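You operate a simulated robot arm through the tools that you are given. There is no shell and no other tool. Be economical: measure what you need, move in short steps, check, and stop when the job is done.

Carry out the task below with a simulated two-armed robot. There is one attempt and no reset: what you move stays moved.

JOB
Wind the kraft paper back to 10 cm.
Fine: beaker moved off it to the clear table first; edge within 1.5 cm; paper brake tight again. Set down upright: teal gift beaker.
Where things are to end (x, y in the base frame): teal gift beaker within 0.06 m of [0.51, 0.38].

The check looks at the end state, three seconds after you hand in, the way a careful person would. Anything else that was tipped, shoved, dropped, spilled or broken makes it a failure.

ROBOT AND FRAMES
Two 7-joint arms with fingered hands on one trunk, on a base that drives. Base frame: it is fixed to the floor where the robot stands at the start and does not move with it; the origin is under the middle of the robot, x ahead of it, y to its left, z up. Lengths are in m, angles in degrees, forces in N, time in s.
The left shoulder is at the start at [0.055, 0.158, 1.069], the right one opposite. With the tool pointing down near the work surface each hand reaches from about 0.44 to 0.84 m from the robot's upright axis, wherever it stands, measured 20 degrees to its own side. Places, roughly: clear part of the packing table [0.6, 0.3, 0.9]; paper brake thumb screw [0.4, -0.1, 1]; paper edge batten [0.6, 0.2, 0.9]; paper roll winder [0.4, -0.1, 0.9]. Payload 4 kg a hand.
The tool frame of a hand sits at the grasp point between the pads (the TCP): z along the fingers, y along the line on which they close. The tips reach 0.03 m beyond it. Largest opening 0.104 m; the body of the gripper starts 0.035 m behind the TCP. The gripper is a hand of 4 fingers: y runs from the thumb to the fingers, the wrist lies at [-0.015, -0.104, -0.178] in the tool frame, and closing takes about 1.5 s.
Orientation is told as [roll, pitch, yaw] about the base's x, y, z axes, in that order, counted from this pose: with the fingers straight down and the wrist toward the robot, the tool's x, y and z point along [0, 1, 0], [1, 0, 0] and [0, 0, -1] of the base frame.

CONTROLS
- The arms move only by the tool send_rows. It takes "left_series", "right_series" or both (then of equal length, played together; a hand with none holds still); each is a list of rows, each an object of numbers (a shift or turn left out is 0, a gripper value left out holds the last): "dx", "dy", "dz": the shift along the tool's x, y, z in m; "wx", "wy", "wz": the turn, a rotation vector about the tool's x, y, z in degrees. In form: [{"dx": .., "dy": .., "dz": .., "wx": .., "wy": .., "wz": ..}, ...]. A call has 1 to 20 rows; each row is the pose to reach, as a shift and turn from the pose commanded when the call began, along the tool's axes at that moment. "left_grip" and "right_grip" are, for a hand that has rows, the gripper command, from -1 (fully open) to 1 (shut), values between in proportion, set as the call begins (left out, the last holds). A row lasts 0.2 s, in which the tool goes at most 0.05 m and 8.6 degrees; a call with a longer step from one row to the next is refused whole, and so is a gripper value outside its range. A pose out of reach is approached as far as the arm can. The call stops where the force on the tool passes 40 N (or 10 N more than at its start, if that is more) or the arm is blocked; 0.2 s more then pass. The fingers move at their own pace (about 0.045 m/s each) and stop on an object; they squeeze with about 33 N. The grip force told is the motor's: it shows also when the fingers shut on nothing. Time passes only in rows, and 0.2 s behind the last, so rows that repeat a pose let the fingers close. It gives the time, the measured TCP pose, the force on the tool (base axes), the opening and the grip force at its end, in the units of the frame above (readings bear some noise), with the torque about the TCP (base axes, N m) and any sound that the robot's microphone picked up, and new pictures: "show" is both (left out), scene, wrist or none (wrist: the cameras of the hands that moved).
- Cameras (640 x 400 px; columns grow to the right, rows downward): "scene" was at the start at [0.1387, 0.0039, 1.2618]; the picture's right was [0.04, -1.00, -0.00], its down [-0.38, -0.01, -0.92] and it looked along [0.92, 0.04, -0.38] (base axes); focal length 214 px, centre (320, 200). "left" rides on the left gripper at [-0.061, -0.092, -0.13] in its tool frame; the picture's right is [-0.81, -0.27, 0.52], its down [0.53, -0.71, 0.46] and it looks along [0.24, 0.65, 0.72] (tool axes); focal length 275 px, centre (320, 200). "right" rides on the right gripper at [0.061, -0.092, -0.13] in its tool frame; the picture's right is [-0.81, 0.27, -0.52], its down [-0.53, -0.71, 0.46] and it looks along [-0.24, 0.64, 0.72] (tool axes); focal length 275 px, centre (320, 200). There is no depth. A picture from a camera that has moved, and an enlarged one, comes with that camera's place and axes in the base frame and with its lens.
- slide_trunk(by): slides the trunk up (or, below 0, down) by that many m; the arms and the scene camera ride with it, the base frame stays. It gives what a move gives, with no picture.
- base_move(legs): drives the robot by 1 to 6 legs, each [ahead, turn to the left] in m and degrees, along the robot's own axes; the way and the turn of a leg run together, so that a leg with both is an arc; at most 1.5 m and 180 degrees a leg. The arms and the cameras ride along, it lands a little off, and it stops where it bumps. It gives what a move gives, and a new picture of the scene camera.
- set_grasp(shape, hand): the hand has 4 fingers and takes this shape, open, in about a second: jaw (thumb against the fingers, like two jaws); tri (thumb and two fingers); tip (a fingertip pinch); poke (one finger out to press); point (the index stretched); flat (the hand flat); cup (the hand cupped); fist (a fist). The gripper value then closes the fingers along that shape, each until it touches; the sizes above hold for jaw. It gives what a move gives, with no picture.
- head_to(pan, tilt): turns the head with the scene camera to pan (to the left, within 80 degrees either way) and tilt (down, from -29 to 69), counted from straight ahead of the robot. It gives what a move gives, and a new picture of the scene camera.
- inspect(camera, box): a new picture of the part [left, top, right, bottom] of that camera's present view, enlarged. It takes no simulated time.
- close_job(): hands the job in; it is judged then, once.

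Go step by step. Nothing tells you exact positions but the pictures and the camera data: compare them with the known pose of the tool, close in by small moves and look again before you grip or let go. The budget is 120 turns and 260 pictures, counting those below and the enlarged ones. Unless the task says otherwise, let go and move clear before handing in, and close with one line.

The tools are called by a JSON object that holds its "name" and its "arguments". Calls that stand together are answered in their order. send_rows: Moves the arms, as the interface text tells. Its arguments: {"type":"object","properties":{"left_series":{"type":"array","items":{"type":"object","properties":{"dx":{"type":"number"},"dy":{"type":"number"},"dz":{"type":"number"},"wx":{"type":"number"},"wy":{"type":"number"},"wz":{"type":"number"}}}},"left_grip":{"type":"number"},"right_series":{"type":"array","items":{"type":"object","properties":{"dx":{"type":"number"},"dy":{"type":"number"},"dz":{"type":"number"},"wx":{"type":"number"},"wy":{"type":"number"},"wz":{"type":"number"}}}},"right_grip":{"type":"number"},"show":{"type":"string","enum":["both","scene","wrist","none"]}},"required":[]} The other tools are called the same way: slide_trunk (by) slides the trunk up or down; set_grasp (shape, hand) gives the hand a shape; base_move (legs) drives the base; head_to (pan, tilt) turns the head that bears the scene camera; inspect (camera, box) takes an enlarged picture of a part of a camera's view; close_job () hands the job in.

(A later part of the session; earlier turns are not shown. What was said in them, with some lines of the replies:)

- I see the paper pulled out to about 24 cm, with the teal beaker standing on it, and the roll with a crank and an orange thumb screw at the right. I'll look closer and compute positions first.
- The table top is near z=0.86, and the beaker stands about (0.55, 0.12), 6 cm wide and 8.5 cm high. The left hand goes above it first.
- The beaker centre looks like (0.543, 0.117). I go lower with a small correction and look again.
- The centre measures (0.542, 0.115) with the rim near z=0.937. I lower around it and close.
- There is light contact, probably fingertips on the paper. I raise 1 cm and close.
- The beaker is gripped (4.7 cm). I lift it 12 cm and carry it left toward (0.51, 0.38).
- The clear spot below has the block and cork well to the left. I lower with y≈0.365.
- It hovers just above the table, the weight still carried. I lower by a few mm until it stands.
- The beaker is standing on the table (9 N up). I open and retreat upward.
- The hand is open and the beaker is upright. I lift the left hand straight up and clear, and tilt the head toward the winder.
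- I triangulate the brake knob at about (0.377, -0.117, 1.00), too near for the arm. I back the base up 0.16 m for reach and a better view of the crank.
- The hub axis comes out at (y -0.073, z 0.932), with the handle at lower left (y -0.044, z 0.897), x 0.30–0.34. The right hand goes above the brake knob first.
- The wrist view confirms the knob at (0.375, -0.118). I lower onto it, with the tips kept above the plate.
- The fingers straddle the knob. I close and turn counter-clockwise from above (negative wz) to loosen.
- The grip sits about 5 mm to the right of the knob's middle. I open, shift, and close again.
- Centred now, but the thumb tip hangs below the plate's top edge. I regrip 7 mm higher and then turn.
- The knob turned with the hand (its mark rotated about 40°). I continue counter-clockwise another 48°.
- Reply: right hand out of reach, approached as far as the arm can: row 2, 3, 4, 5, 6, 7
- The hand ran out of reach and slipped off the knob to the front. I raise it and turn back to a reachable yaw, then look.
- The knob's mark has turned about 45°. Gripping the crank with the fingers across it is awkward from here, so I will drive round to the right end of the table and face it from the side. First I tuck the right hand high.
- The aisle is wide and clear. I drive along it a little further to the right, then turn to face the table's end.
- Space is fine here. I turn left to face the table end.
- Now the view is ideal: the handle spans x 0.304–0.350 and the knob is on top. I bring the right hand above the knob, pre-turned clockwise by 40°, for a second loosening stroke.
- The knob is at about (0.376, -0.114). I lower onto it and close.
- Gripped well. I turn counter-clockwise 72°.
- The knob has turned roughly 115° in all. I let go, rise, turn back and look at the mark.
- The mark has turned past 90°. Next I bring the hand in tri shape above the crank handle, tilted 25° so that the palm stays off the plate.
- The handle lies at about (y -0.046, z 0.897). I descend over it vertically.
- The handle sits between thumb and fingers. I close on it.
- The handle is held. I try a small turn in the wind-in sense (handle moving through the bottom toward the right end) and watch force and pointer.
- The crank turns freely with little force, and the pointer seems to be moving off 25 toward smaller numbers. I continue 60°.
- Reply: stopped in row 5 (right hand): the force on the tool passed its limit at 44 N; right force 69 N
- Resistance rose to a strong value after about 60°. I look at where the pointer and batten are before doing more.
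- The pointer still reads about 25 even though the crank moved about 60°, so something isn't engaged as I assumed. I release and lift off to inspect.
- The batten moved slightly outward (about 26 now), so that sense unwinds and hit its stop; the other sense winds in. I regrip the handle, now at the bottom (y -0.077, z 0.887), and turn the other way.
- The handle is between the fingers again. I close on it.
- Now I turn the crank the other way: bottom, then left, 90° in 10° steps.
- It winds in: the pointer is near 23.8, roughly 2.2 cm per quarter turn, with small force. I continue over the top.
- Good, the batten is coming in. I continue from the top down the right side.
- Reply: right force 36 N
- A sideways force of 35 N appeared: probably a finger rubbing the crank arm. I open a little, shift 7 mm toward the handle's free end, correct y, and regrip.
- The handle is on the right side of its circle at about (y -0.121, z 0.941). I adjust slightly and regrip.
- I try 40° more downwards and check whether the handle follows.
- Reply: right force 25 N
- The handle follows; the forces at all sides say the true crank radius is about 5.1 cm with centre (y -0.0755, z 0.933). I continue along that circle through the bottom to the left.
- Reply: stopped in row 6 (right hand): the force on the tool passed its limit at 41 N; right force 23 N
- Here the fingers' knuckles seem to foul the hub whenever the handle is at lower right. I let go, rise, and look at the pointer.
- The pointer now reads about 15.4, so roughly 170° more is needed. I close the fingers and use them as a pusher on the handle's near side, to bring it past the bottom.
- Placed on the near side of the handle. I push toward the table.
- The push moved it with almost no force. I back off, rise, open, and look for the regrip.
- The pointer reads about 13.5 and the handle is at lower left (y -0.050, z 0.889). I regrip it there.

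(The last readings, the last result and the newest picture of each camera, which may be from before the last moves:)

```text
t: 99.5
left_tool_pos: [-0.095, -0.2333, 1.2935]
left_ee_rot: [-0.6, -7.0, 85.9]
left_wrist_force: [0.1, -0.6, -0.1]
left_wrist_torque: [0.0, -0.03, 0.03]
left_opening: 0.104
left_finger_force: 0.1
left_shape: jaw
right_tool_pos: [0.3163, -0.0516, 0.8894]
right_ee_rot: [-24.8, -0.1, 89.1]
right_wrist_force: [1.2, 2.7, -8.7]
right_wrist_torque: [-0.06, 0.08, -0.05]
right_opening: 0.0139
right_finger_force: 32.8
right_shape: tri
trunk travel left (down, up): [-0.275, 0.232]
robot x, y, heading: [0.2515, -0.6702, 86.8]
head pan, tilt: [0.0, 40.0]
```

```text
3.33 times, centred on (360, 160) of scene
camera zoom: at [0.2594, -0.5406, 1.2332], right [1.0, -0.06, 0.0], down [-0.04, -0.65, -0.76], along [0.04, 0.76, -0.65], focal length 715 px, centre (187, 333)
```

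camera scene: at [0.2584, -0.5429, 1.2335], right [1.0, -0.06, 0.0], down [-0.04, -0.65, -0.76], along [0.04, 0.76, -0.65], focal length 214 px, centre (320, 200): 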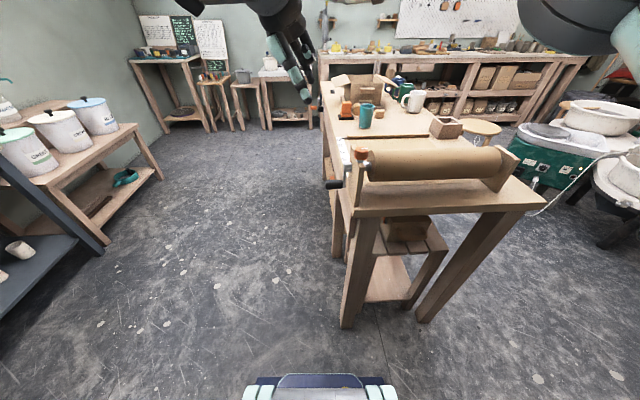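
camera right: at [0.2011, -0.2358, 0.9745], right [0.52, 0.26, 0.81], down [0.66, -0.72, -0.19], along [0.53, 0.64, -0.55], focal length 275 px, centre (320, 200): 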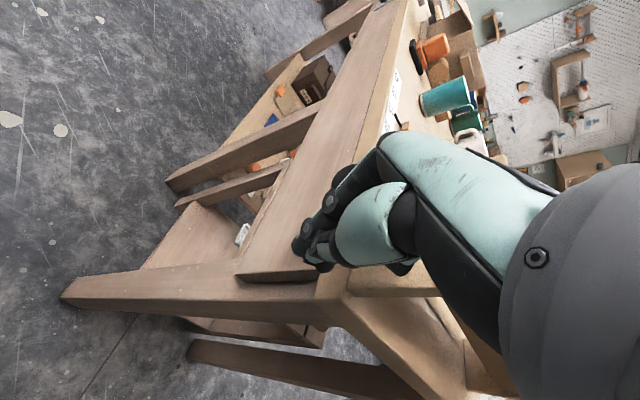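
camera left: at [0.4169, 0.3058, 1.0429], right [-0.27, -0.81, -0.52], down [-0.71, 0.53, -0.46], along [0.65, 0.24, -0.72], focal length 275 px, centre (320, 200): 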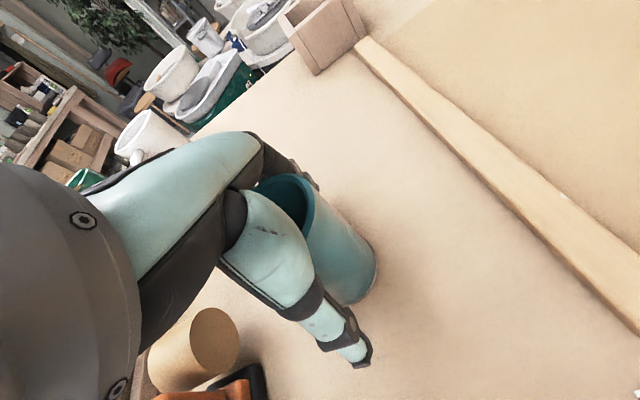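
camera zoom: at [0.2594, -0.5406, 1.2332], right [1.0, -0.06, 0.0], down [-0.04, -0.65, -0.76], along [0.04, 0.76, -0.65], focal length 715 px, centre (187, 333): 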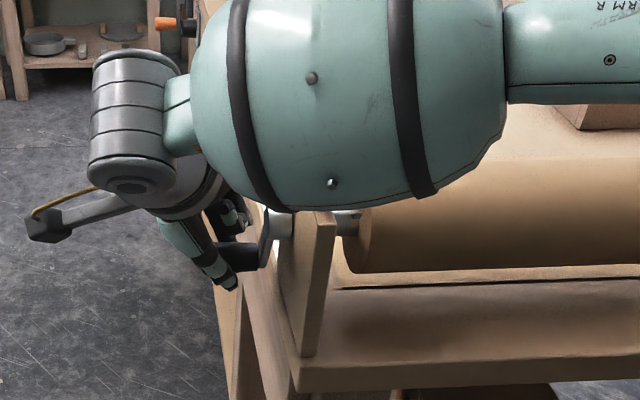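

Gripped well. I turn 90° up the left side, then check the pointer.

{"name": "send_rows", "arguments": {"right_series": [{"dx": -0.0021, "dy": 0.0072, "dz": -0.0044}, {"dx": -0.0046, "dy": 0.0134, "dz": -0.0099}, {"dx": -0.0075, "dy": 0.0185, "dz": -0.0162}, {"dx": -0.0108, "dy": 0.0223, "dz": -0.0233}, {"dx": -0.0143, "dy": 0.0247, "dz": -0.0308}, {"dx": -0.0179, "dy": 0.0256, "dz": -0.0386}, {"dx": -0.0215, "dy": 0.025, "dz": -0.0465}, {"dx": -0.0251, "dy": 0.0229, "dz": -0.0541}, {"dx": -0.0284, "dy": 0.0194, "dz": -0.0613}, {"dx": -0.0284, "dy": 0.0194, "dz": -0.0613}], "show": "wrist"}}

{"name": "inspect", "arguments": {"camera": "scene", "box": [320, 110, 400, 190]}}

{"name": "inspect", "arguments": {"camera": "right", "box": [280, 100, 440, 220]}}

```text
t: 101.7
left_tool_pos: [-0.0945, -0.2347, 1.295]
left_ee_rot: [-0.6, -6.9, 86.0]
left_wrist_force: [0.3, 0.1, 0.0]
left_wrist_torque: [0.02, -0.03, -0.05]
left_opening: 0.1039
left_finger_force: 0.1
left_shape: jaw
right_tool_pos: [0.3159, -0.0318, 0.9585]
right_ee_rot: [-24.7, -0.1, 89.2]
right_wrist_force: [4.0, 1.4, -1.8]
right_wrist_torque: [0.02, 0.04, -0.17]
right_opening: 0.0136
right_finger_force: 33.3
right_shape: tri
trunk travel left (down, up): [-0.275, 0.232]
robot x, y, heading: [0.2496, -0.6721, 86.7]
head pan, tilt: [0.0, 40.0]
camera right: at [0.2046, -0.1225, 1.0501], right [0.52, 0.27, 0.81], down [0.66, -0.72, -0.19], along [0.53, 0.64, -0.55], focal length 275 px, centre (320, 200)
```

right: 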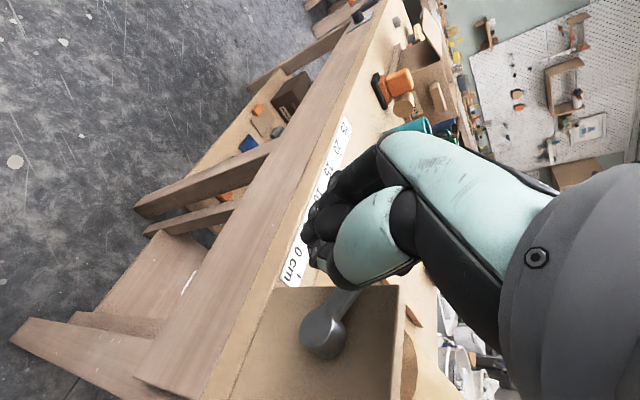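

```text
5.00 times, centred on (360, 150) of scene
camera zoom: at [0.2596, -0.5417, 1.2333], right [1.0, -0.06, 0.0], down [-0.04, -0.65, -0.76], along [0.04, 0.76, -0.65], focal length 1072 px, centre (120, 450)
```

zoom: 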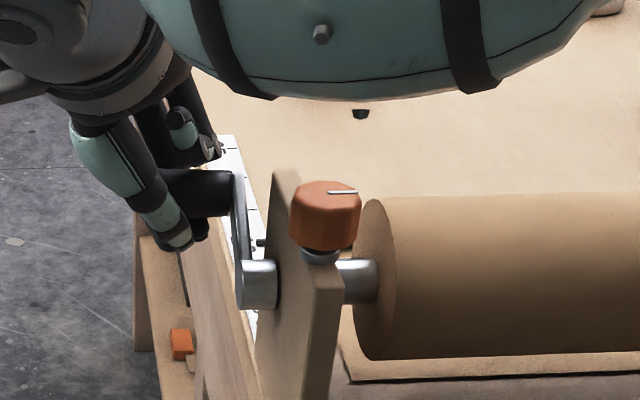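

```text
3.33 times, centred on (360, 160) of right
camera zoom: at [0.2046, -0.1225, 1.0501], right [0.52, 0.27, 0.81], down [0.66, -0.72, -0.19], along [0.53, 0.64, -0.55], focal length 918 px, centre (187, 333)
```

zoom: 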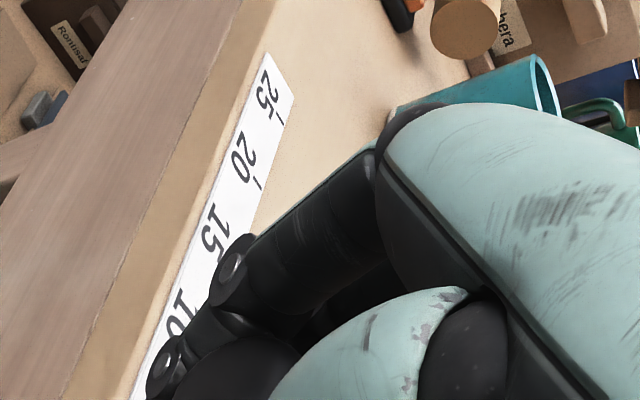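

The pointer is close to 10 now. I take a bigger picture of ruler and pointer.

{"name": "inspect", "arguments": {"camera": "scene", "box": [355, 130, 385, 180]}}

```text
8.00 times, centred on (370, 155) of scene
camera zoom: at [0.2596, -0.5417, 1.2333], right [1.0, -0.06, 0.0], down [-0.04, -0.65, -0.76], along [0.04, 0.76, -0.65], focal length 1716 px, centre (-80, 560)
```

zoom: 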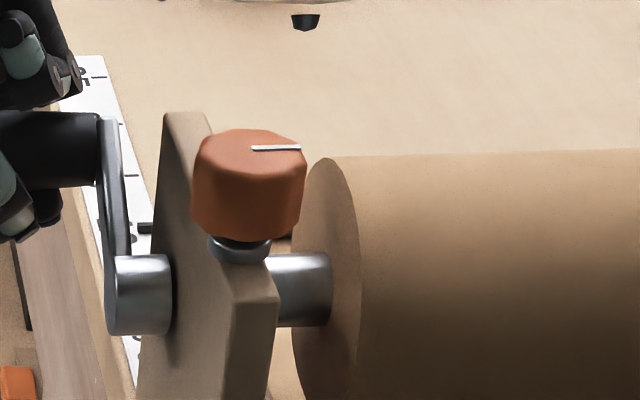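

By the ticks the pointer reads about 10–10.8, before parallax. I release the handle, rise, and check from above with the wrist camera.

{"name": "send_rows", "arguments": {"right_series": [{"dz": 0}, {"dz": 0}, {"dz": 0}, {"dz": 0}, {"dz": 0}, {"dx": -0.015, "dz": -0.033}, {"dx": -0.03, "dz": -0.066}, {"dx": -0.045, "dz": -0.1}, {"dx": -0.05, "dz": -0.14}, {"dx": -0.05, "dz": -0.18}], "right_grip": -1, "show": "wrist"}}

{"name": "inspect", "arguments": {"camera": "scene", "box": [335, 125, 395, 175]}}

```text
t: 103.9
left_tool_pos: [-0.0968, -0.2358, 1.2946]
left_ee_rot: [-0.7, -6.9, 86.1]
left_wrist_force: [-1.2, -0.6, -0.9]
left_wrist_torque: [0.02, -0.02, 0.01]
left_opening: 0.1037
left_finger_force: 0.2
left_shape: jaw
right_tool_pos: [0.2821, -0.0317, 1.144]
right_ee_rot: [-24.9, -0.2, 89.2]
right_wrist_force: [0.4, -0.6, -0.1]
right_wrist_torque: [0.0, -0.01, 0.01]
right_opening: 0.1037
right_finger_force: 0.0
right_shape: tri
trunk travel left (down, up): [-0.275, 0.232]
robot x, y, heading: [0.2522, -0.6703, 86.8]
head pan, tilt: [0.0, 40.0]
camera right: at [0.1699, -0.1226, 1.2368], right [0.52, 0.26, 0.81], down [0.66, -0.72, -0.19], along [0.54, 0.64, -0.55], focal length 275 px, centre (320, 200)
```

right: 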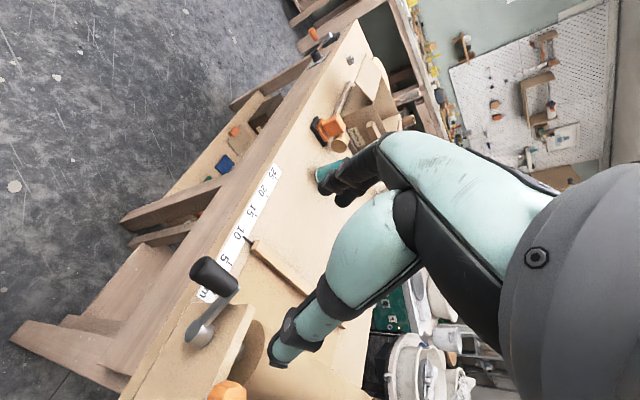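

```text
8.00 times, centred on (365, 150) of scene
camera zoom: at [0.2579, -0.5427, 1.2334], right [1.0, -0.06, 0.0], down [-0.04, -0.65, -0.76], along [0.04, 0.76, -0.65], focal length 1716 px, centre (-40, 600)
```

zoom: 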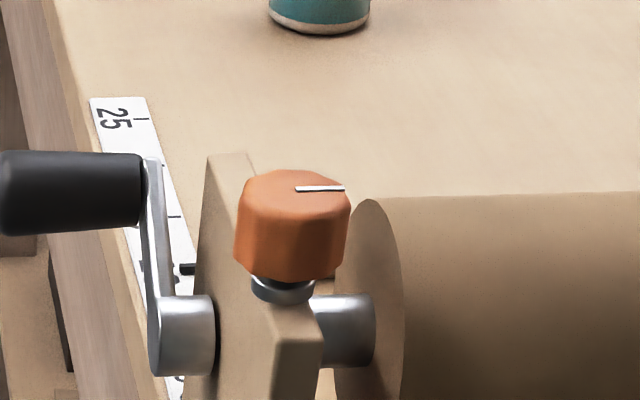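

The wrist camera now sees the ruler; I enlarge it.

{"name": "inspect", "arguments": {"camera": "right", "box": [200, 160, 300, 300]}}

```text
2.86 times, centred on (250, 230) of right
camera zoom: at [0.1699, -0.1226, 1.2368], right [0.52, 0.26, 0.81], down [0.66, -0.72, -0.19], along [0.54, 0.64, -0.55], focal length 786 px, centre (520, 114)
```

zoom: 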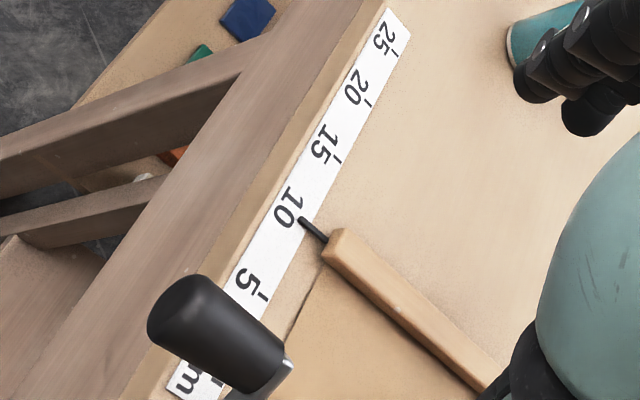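

The pointer covers the 10 tick: the edge is at about 10.1 cm. Next the brake: I straighten the hand, take the jaw shape and go above the knob.

{"name": "send_rows", "arguments": {"right_series": [{"dx": -0.02, "dy": -0.02, "dz": 0.006, "wy": 6}, {"dx": -0.04, "dy": -0.04, "dz": 0.012, "wy": 12}, {"dx": -0.06, "dy": -0.06, "dz": 0.02, "wy": 18}, {"dx": -0.0895, "dy": -0.082, "dz": 0.0304, "wy": 25}, {"dx": -0.0895, "dy": -0.082, "dz": 0.0304, "wy": 25}], "show": "none"}}

{"name": "set_grasp", "arguments": {"shape": "jaw", "hand": "right"}}

{"name": "send_rows", "arguments": {"right_series": [{"wz": -8}, {"wz": -16}, {"wz": -24}, {"wz": -30}, {"wz": -30}], "show": "wrist"}}

```text
t: 105.1
left_tool_pos: [-0.098, -0.2339, 1.2934]
left_ee_rot: [-0.7, -7.0, 86.0]
left_wrist_force: [-0.3, 0.1, 0.7]
left_wrist_torque: [0.01, -0.02, 0.01]
left_opening: 0.1041
left_finger_force: 0.0
left_shape: jaw
right_tool_pos: [0.374, -0.1151, 1.1507]
right_ee_rot: [0.2, -0.1, 89.1]
right_wrist_force: [0.7, -0.2, 0.8]
right_wrist_torque: [0.0, -0.02, -0.02]
right_opening: 0.1037
right_finger_force: 0.1
right_shape: tri
trunk travel left (down, up): [-0.275, 0.232]
robot x, y, heading: [0.2562, -0.6751, 86.7]
head pan, tilt: [0.0, 40.0]
```

```text
t: 106.0
left_tool_pos: [-0.0962, -0.2363, 1.2945]
left_ee_rot: [-0.6, -6.9, 85.8]
left_wrist_force: [0.0, -0.2, -0.3]
left_wrist_torque: [0.02, 0.03, -0.02]
left_opening: 0.104
left_finger_force: 0.0
left_shape: jaw
right_tool_pos: [0.3762, -0.1163, 1.1518]
right_ee_rot: [0.2, -0.3, 89.2]
right_wrist_force: [-1.0, -0.5, 0.6]
right_wrist_torque: [-0.02, 0.0, -0.04]
right_opening: 0.104
right_finger_force: 0.0
right_shape: jaw
trunk travel left (down, up): [-0.275, 0.232]
robot x, y, heading: [0.2526, -0.6727, 86.9]
head pan, tilt: [0.0, 40.0]
```

```text
t: 107.2
left_tool_pos: [-0.0964, -0.2356, 1.2945]
left_ee_rot: [-0.5, -7.0, 85.9]
left_wrist_force: [-0.8, 0.1, 0.0]
left_wrist_torque: [0.0, 0.01, 0.01]
left_opening: 0.1039
left_finger_force: 0.0
left_shape: jaw
right_tool_pos: [0.3777, -0.1157, 1.1514]
right_ee_rot: [-0.1, -0.3, 119.3]
right_wrist_force: [0.0, 1.0, 0.4]
right_wrist_torque: [0.02, -0.01, 0.0]
right_opening: 0.1039
right_finger_force: 0.0
right_shape: jaw
trunk travel left (down, up): [-0.275, 0.232]
robot x, y, heading: [0.2512, -0.6755, 86.9]
head pan, tilt: [0.0, 40.0]
camera right: at [0.3698, -0.227, 1.2819], right [0.57, 0.63, 0.52], down [0.81, -0.36, -0.46], along [-0.1, 0.68, -0.72], focal length 275 px, centre (320, 200)
```

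right: 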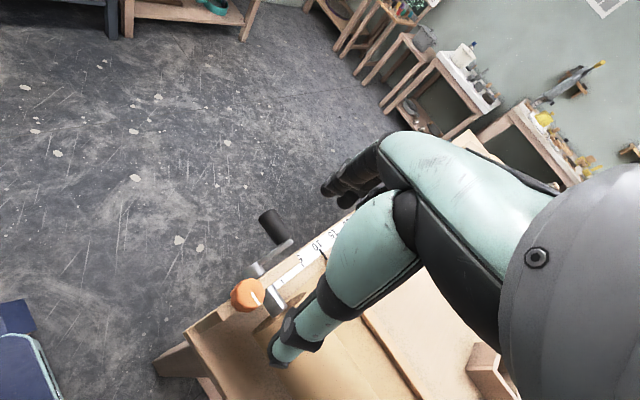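

I lower onto the knob and grip.

{"name": "send_rows", "arguments": {"right_series": [{"dx": 0.001, "dy": 0.001, "dz": 0.04}, {"dx": 0.001, "dy": 0.001, "dz": 0.08}, {"dx": 0.001, "dy": 0.001, "dz": 0.11}, {"dx": 0.001, "dy": 0.001, "dz": 0.131}, {"dx": 0.001, "dy": 0.001, "dz": 0.131}], "show": "none"}}

{"name": "send_rows", "arguments": {"right_series": [{"dz": 0}, {"dz": 0}, {"dz": 0}, {"dz": 0}, {"dz": 0}, {"dz": 0}, {"dz": 0}, {"dz": 0}], "right_grip": 1, "show": "none"}}

{"name": "inspect", "arguments": {"camera": "scene", "box": [320, 110, 420, 190]}}

```text
t: 108.4
left_tool_pos: [-0.0964, -0.2352, 1.2949]
left_ee_rot: [-0.7, -7.0, 85.9]
left_wrist_force: [-0.4, -0.6, -0.1]
left_wrist_torque: [0.01, 0.03, 0.03]
left_opening: 0.104
left_finger_force: 0.0
left_shape: jaw
right_tool_pos: [0.3761, -0.1159, 1.0197]
right_ee_rot: [0.0, -0.3, 119.2]
right_wrist_force: [0.2, -1.1, 0.7]
right_wrist_torque: [-0.01, 0.02, 0.0]
right_opening: 0.1037
right_finger_force: 0.0
right_shape: jaw
trunk travel left (down, up): [-0.275, 0.232]
robot x, y, heading: [0.2552, -0.6731, 86.6]
head pan, tilt: [0.0, 40.0]
```

```text
t: 110.2
left_tool_pos: [-0.0952, -0.235, 1.2942]
left_ee_rot: [-0.6, -7.0, 85.8]
left_wrist_force: [0.2, -0.1, 0.6]
left_wrist_torque: [0.0, 0.03, 0.0]
left_opening: 0.1039
left_finger_force: 0.1
left_shape: jaw
right_tool_pos: [0.3765, -0.1159, 1.0198]
right_ee_rot: [0.1, -0.2, 119.2]
right_wrist_force: [2.1, -3.8, -1.5]
right_wrist_torque: [-0.06, 0.0, -0.04]
right_opening: 0.022
right_finger_force: 33.0
right_shape: jaw
trunk travel left (down, up): [-0.275, 0.232]
robot x, y, heading: [0.2559, -0.6748, 86.6]
head pan, tilt: [0.0, 40.0]
```

```text
5.00 times, centred on (370, 150) of scene
camera zoom: at [0.2594, -0.5426, 1.2334], right [1.0, -0.06, 0.0], down [-0.04, -0.65, -0.76], along [0.04, 0.76, -0.65], focal length 1072 px, centre (70, 450)
```

zoom: 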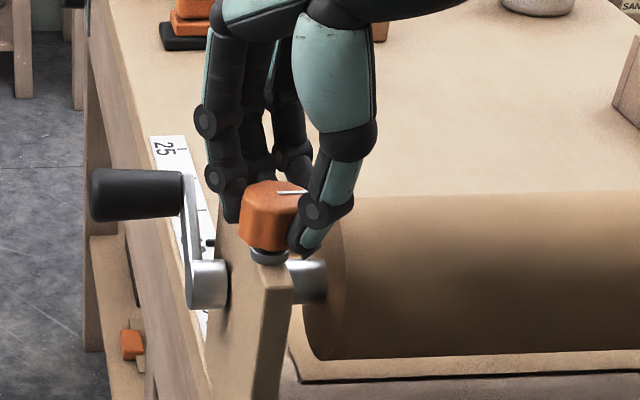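

Good grip. I turn clockwise 72° to tighten.

{"name": "send_rows", "arguments": {"right_series": [{"wz": 8}, {"wz": 16}, {"wz": 24}, {"wz": 32}, {"wz": 40}, {"wz": 48}, {"wz": 56}, {"wz": 64}, {"wz": 72}, {"wz": 72}], "show": "none"}}

{"name": "inspect", "arguments": {"camera": "scene", "box": [320, 110, 420, 190]}}

```text
t: 112.4
left_tool_pos: [-0.0945, -0.2339, 1.2944]
left_ee_rot: [-0.7, -6.9, 85.9]
left_wrist_force: [0.1, 0.6, 0.5]
left_wrist_torque: [0.01, 0.0, 0.01]
left_opening: 0.1041
left_finger_force: 0.1
left_shape: jaw
right_tool_pos: [0.3773, -0.1151, 1.0206]
right_ee_rot: [0.4, -0.1, 47.1]
right_wrist_force: [5.2, -0.5, -1.4]
right_wrist_torque: [0.13, -0.21, 0.02]
right_opening: 0.0216
right_finger_force: 33.0
right_shape: jaw
trunk travel left (down, up): [-0.275, 0.232]
robot x, y, heading: [0.2542, -0.6721, 86.5]
head pan, tilt: [0.0, 40.0]
```

```text
5.00 times, centred on (370, 150) of scene
camera zoom: at [0.2598, -0.5422, 1.2334], right [1.0, -0.06, 0.0], down [-0.04, -0.65, -0.76], along [0.04, 0.76, -0.65], focal length 1072 px, centre (70, 450)
```

zoom: 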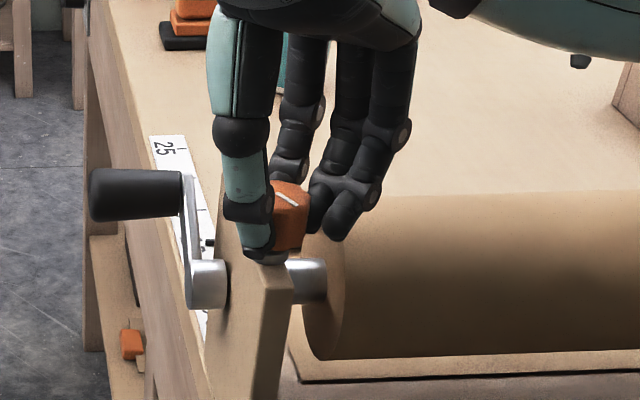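

The knob follows; the mark still has some way to go to its tight position (pointing at me). I open, turn back, and take another stroke.

{"name": "send_rows", "arguments": {"right_series": [{"dz": 0}, {"dz": 0}, {"dz": 0}, {"dz": 0}, {"dz": 0}, {"dz": -0.02, "wz": -8}, {"dz": -0.02, "wz": -16}, {"dz": -0.02, "wz": -24}, {"dz": -0.02, "wz": -32}, {"dz": -0.02, "wz": -40}, {"dz": -0.02, "wz": -48}, {"dz": -0.02, "wz": -56}, {"dz": -0.02, "wz": -64}, {"dz": -0.01, "wz": -72}, {"dz": 0, "wz": -72}, {"dz": 0, "wz": -72}], "right_grip": -1, "show": "none"}}

{"name": "inspect", "arguments": {"camera": "scene", "box": [320, 110, 420, 190]}}

{"name": "send_rows", "arguments": {"right_series": [{"dz": 0}, {"dz": 0}, {"dz": 0}, {"dz": 0}, {"dz": 0}, {"dz": 0}, {"dz": 0}, {"dz": 0}], "right_grip": 1, "show": "none"}}

{"name": "send_rows", "arguments": {"right_series": [{"wz": 8}, {"wz": 16}, {"wz": 24}, {"wz": 32}, {"wz": 32}], "show": "none"}}

{"name": "inspect", "arguments": {"camera": "scene", "box": [320, 110, 420, 190]}}

```text
t: 115.8
left_tool_pos: [-0.0943, -0.2349, 1.2946]
left_ee_rot: [-0.5, -7.0, 85.9]
left_wrist_force: [-0.3, -0.8, 0.4]
left_wrist_torque: [0.0, 0.02, 0.01]
left_opening: 0.1037
left_finger_force: 0.0
left_shape: jaw
right_tool_pos: [0.3773, -0.1148, 1.0199]
right_ee_rot: [0.1, -0.3, 119.2]
right_wrist_force: [-0.6, -0.5, 0.0]
right_wrist_torque: [0.02, -0.03, -0.03]
right_opening: 0.1036
right_finger_force: 0.0
right_shape: jaw
trunk travel left (down, up): [-0.275, 0.232]
robot x, y, heading: [0.2574, -0.6754, 86.6]
head pan, tilt: [0.0, 40.0]
```

```text
5.00 times, centred on (370, 150) of scene
camera zoom: at [0.259, -0.5423, 1.2334], right [1.0, -0.06, 0.0], down [-0.04, -0.65, -0.76], along [0.04, 0.76, -0.65], focal length 1072 px, centre (70, 450)
```

zoom: 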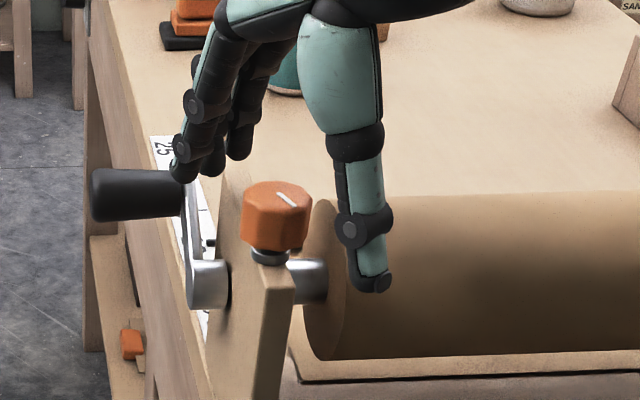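

```text
t: 117.6
left_tool_pos: [-0.0958, -0.2346, 1.2942]
left_ee_rot: [-0.6, -7.1, 85.9]
left_wrist_force: [-0.3, 1.2, 0.0]
left_wrist_torque: [-0.02, 0.0, 0.01]
left_opening: 0.1042
left_finger_force: 0.1
left_shape: jaw
right_tool_pos: [0.3778, -0.1155, 1.0193]
right_ee_rot: [0.1, -0.3, 119.2]
right_wrist_force: [2.3, -3.2, -1.7]
right_wrist_torque: [-0.06, -0.04, 0.01]
right_opening: 0.0215
right_finger_force: 32.9
right_shape: jaw
trunk travel left (down, up): [-0.275, 0.232]
robot x, y, heading: [0.252, -0.6717, 86.8]
head pan, tilt: [0.0, 40.0]
```

```text
t: 118.8
left_tool_pos: [-0.0948, -0.2359, 1.2951]
left_ee_rot: [-0.5, -7.1, 85.9]
left_wrist_force: [-1.0, -0.8, -0.7]
left_wrist_torque: [0.01, 0.03, 0.02]
left_opening: 0.1039
left_finger_force: 0.1
left_shape: jaw
right_tool_pos: [0.3774, -0.1154, 1.0212]
right_ee_rot: [0.2, -0.2, 87.1]
right_wrist_force: [4.8, -7.3, -4.8]
right_wrist_torque: [-0.1, -0.06, 0.05]
right_opening: 0.021
right_finger_force: 33.2
right_shape: jaw
trunk travel left (down, up): [-0.275, 0.232]
robot x, y, heading: [0.2542, -0.6716, 86.5]
head pan, tilt: [0.0, 40.0]
```

```text
5.00 times, centred on (370, 150) of scene
camera zoom: at [0.26, -0.5431, 1.2334], right [1.0, -0.06, 0.0], down [-0.04, -0.65, -0.76], along [0.04, 0.76, -0.65], focal length 1072 px, centre (70, 450)
```

zoom: 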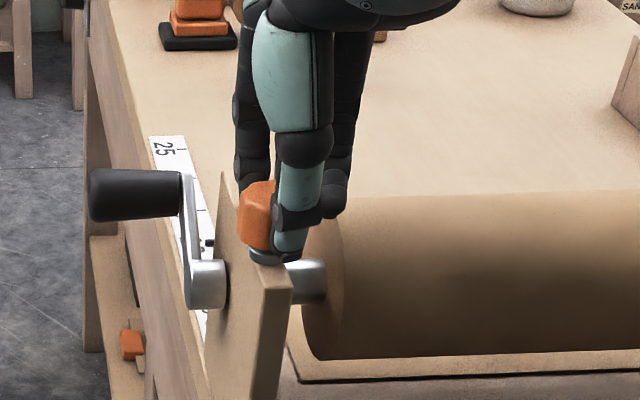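

No firm stop yet. I keep tightening.

{"name": "send_rows", "arguments": {"right_series": [{"wz": 8}, {"wz": 16}, {"wz": 24}, {"wz": 32}, {"wz": 40}, {"wz": 40}], "show": "none"}}

{"name": "inspect", "arguments": {"camera": "scene", "box": [320, 110, 420, 190]}}

```text
t: 120.2
left_tool_pos: [-0.0964, -0.2328, 1.2939]
left_ee_rot: [-0.5, -6.9, 85.8]
left_wrist_force: [0.3, 0.0, 0.7]
left_wrist_torque: [-0.01, 0.0, -0.02]
left_opening: 0.104
left_finger_force: 0.0
left_shape: jaw
right_tool_pos: [0.3755, -0.1126, 1.0196]
right_ee_rot: [0.3, 0.1, 47.2]
right_wrist_force: [-4.4, 7.0, -12.7]
right_wrist_torque: [0.5, 0.08, 0.26]
right_opening: 0.0186
right_finger_force: 32.3
right_shape: jaw
trunk travel left (down, up): [-0.275, 0.232]
robot x, y, heading: [0.2502, -0.6745, 86.7]
head pan, tilt: [0.0, 40.0]
```

```text
5.00 times, centred on (370, 150) of scene
camera zoom: at [0.2589, -0.5395, 1.233], right [1.0, -0.06, 0.0], down [-0.04, -0.65, -0.76], along [0.04, 0.75, -0.65], focal length 1072 px, centre (70, 450)
```

zoom: 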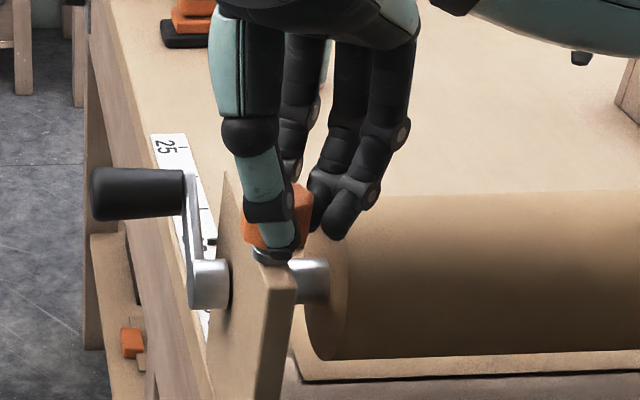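

Now there is resistance (0.26 N m about the knob axis). I open, rise and check the mark.

{"name": "send_rows", "arguments": {"right_series": [{"dz": 0}, {"dz": 0}, {"dz": 0}, {"dz": 0}, {"dz": 0}, {"dz": -0.03}, {"dz": -0.06}, {"dz": -0.09, "wz": -8}, {"dz": -0.12, "wz": -16}, {"dz": -0.13, "wz": -24}, {"dz": -0.13, "wz": -32}, {"dz": -0.13, "wz": -40}, {"dz": -0.13, "wz": -40}], "right_grip": -1, "show": "none"}}

{"name": "inspect", "arguments": {"camera": "scene", "box": [320, 110, 420, 190]}}

```text
t: 123.0
left_tool_pos: [-0.0951, -0.2345, 1.2948]
left_ee_rot: [-0.6, -6.9, 85.9]
left_wrist_force: [-0.5, -1.4, 0.0]
left_wrist_torque: [-0.02, 0.0, 0.01]
left_opening: 0.1037
left_finger_force: 0.0
left_shape: jaw
right_tool_pos: [0.375, -0.1143, 1.1514]
right_ee_rot: [0.2, -0.2, 87.3]
right_wrist_force: [0.3, -0.7, -0.1]
right_wrist_torque: [0.0, 0.01, 0.0]
right_opening: 0.1037
right_finger_force: 0.0
right_shape: jaw
trunk travel left (down, up): [-0.275, 0.232]
robot x, y, heading: [0.2518, -0.6768, 86.7]
head pan, tilt: [0.0, 40.0]
```

```text
5.00 times, centred on (370, 150) of scene
camera zoom: at [0.2588, -0.5422, 1.2334], right [1.0, -0.06, 0.0], down [-0.04, -0.65, -0.76], along [0.04, 0.76, -0.65], focal length 1072 px, centre (70, 450)
```

zoom: 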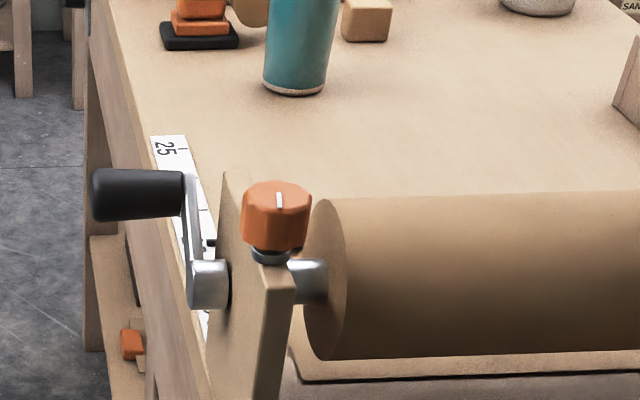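

The mark is back at its original tight position, and the pointer and beaker are unchanged. I lift the hand clear and take one last look.

{"name": "send_rows", "arguments": {"right_series": [{"dz": -0.04}, {"dy": -0.03, "dz": -0.08}, {"dy": -0.07, "dz": -0.11}, {"dy": -0.11, "dz": -0.12}, {"dy": -0.11, "dz": -0.12}], "show": "both"}}

{"name": "inspect", "arguments": {"camera": "right", "box": [60, 40, 320, 260]}}

```text
t: 124.2
left_tool_pos: [-0.096, -0.2349, 1.2948]
left_ee_rot: [-0.5, -6.8, 86.0]
left_wrist_force: [-0.2, -0.1, 0.7]
left_wrist_torque: [-0.01, 0.01, 0.01]
left_opening: 0.1038
left_finger_force: 0.0
left_shape: jaw
right_tool_pos: [0.3731, -0.2263, 1.2715]
right_ee_rot: [0.1, -0.2, 87.2]
right_wrist_force: [-0.6, -0.4, -0.3]
right_wrist_torque: [-0.02, 0.03, -0.01]
right_opening: 0.1039
right_finger_force: 0.1
right_shape: jaw
trunk travel left (down, up): [-0.275, 0.232]
robot x, y, heading: [0.2533, -0.6742, 86.8]
head pan, tilt: [0.0, 40.0]
camera scene: at [0.2591, -0.5417, 1.2333], right [1.0, -0.06, 0.0], down [-0.04, -0.65, -0.76], along [0.04, 0.76, -0.65], focal length 214 px, centre (320, 200)
camera right: at [0.3075, -0.3159, 1.4014], right [0.82, 0.23, 0.52], down [0.5, -0.74, -0.46], along [0.27, 0.63, -0.72], focal length 275 px, centre (320, 200)
```

scene: 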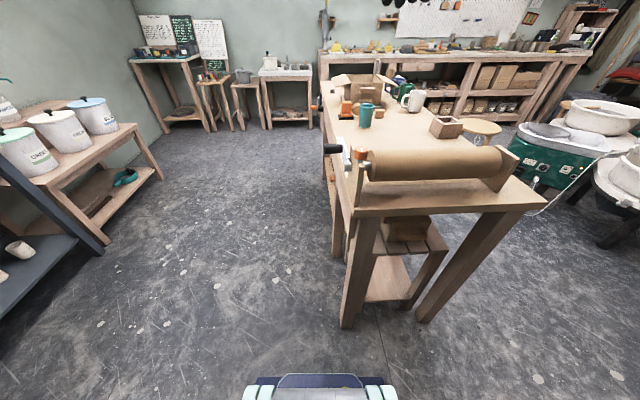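
right: 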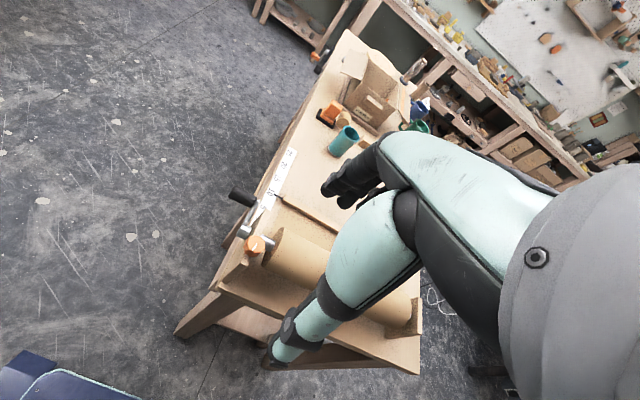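

```text
1.82 times, centred on (190, 150) of right
camera zoom: at [0.3075, -0.3159, 1.4014], right [0.82, 0.23, 0.52], down [0.5, -0.74, -0.46], along [0.27, 0.63, -0.72], focal length 500 px, centre (556, 291)
```

zoom: 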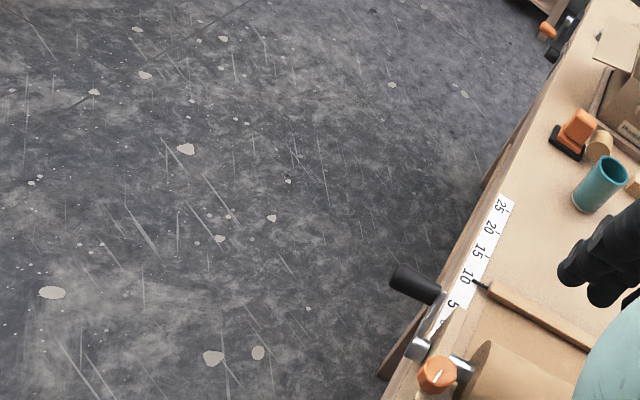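

The pointer sits at the 10 mark, the beaker stands upright on the clear table, the brake is back at its tight position, and both hands are clear.

{"name": "close_job", "arguments": {}}

```text
The job is handed in.
```

The kraft paper is wound back to about 10 cm on the ruler. The paper brake is tight again, with its mark back at its starting position. The teal beaker stands upright on the clear table near (0.51, 0.365).
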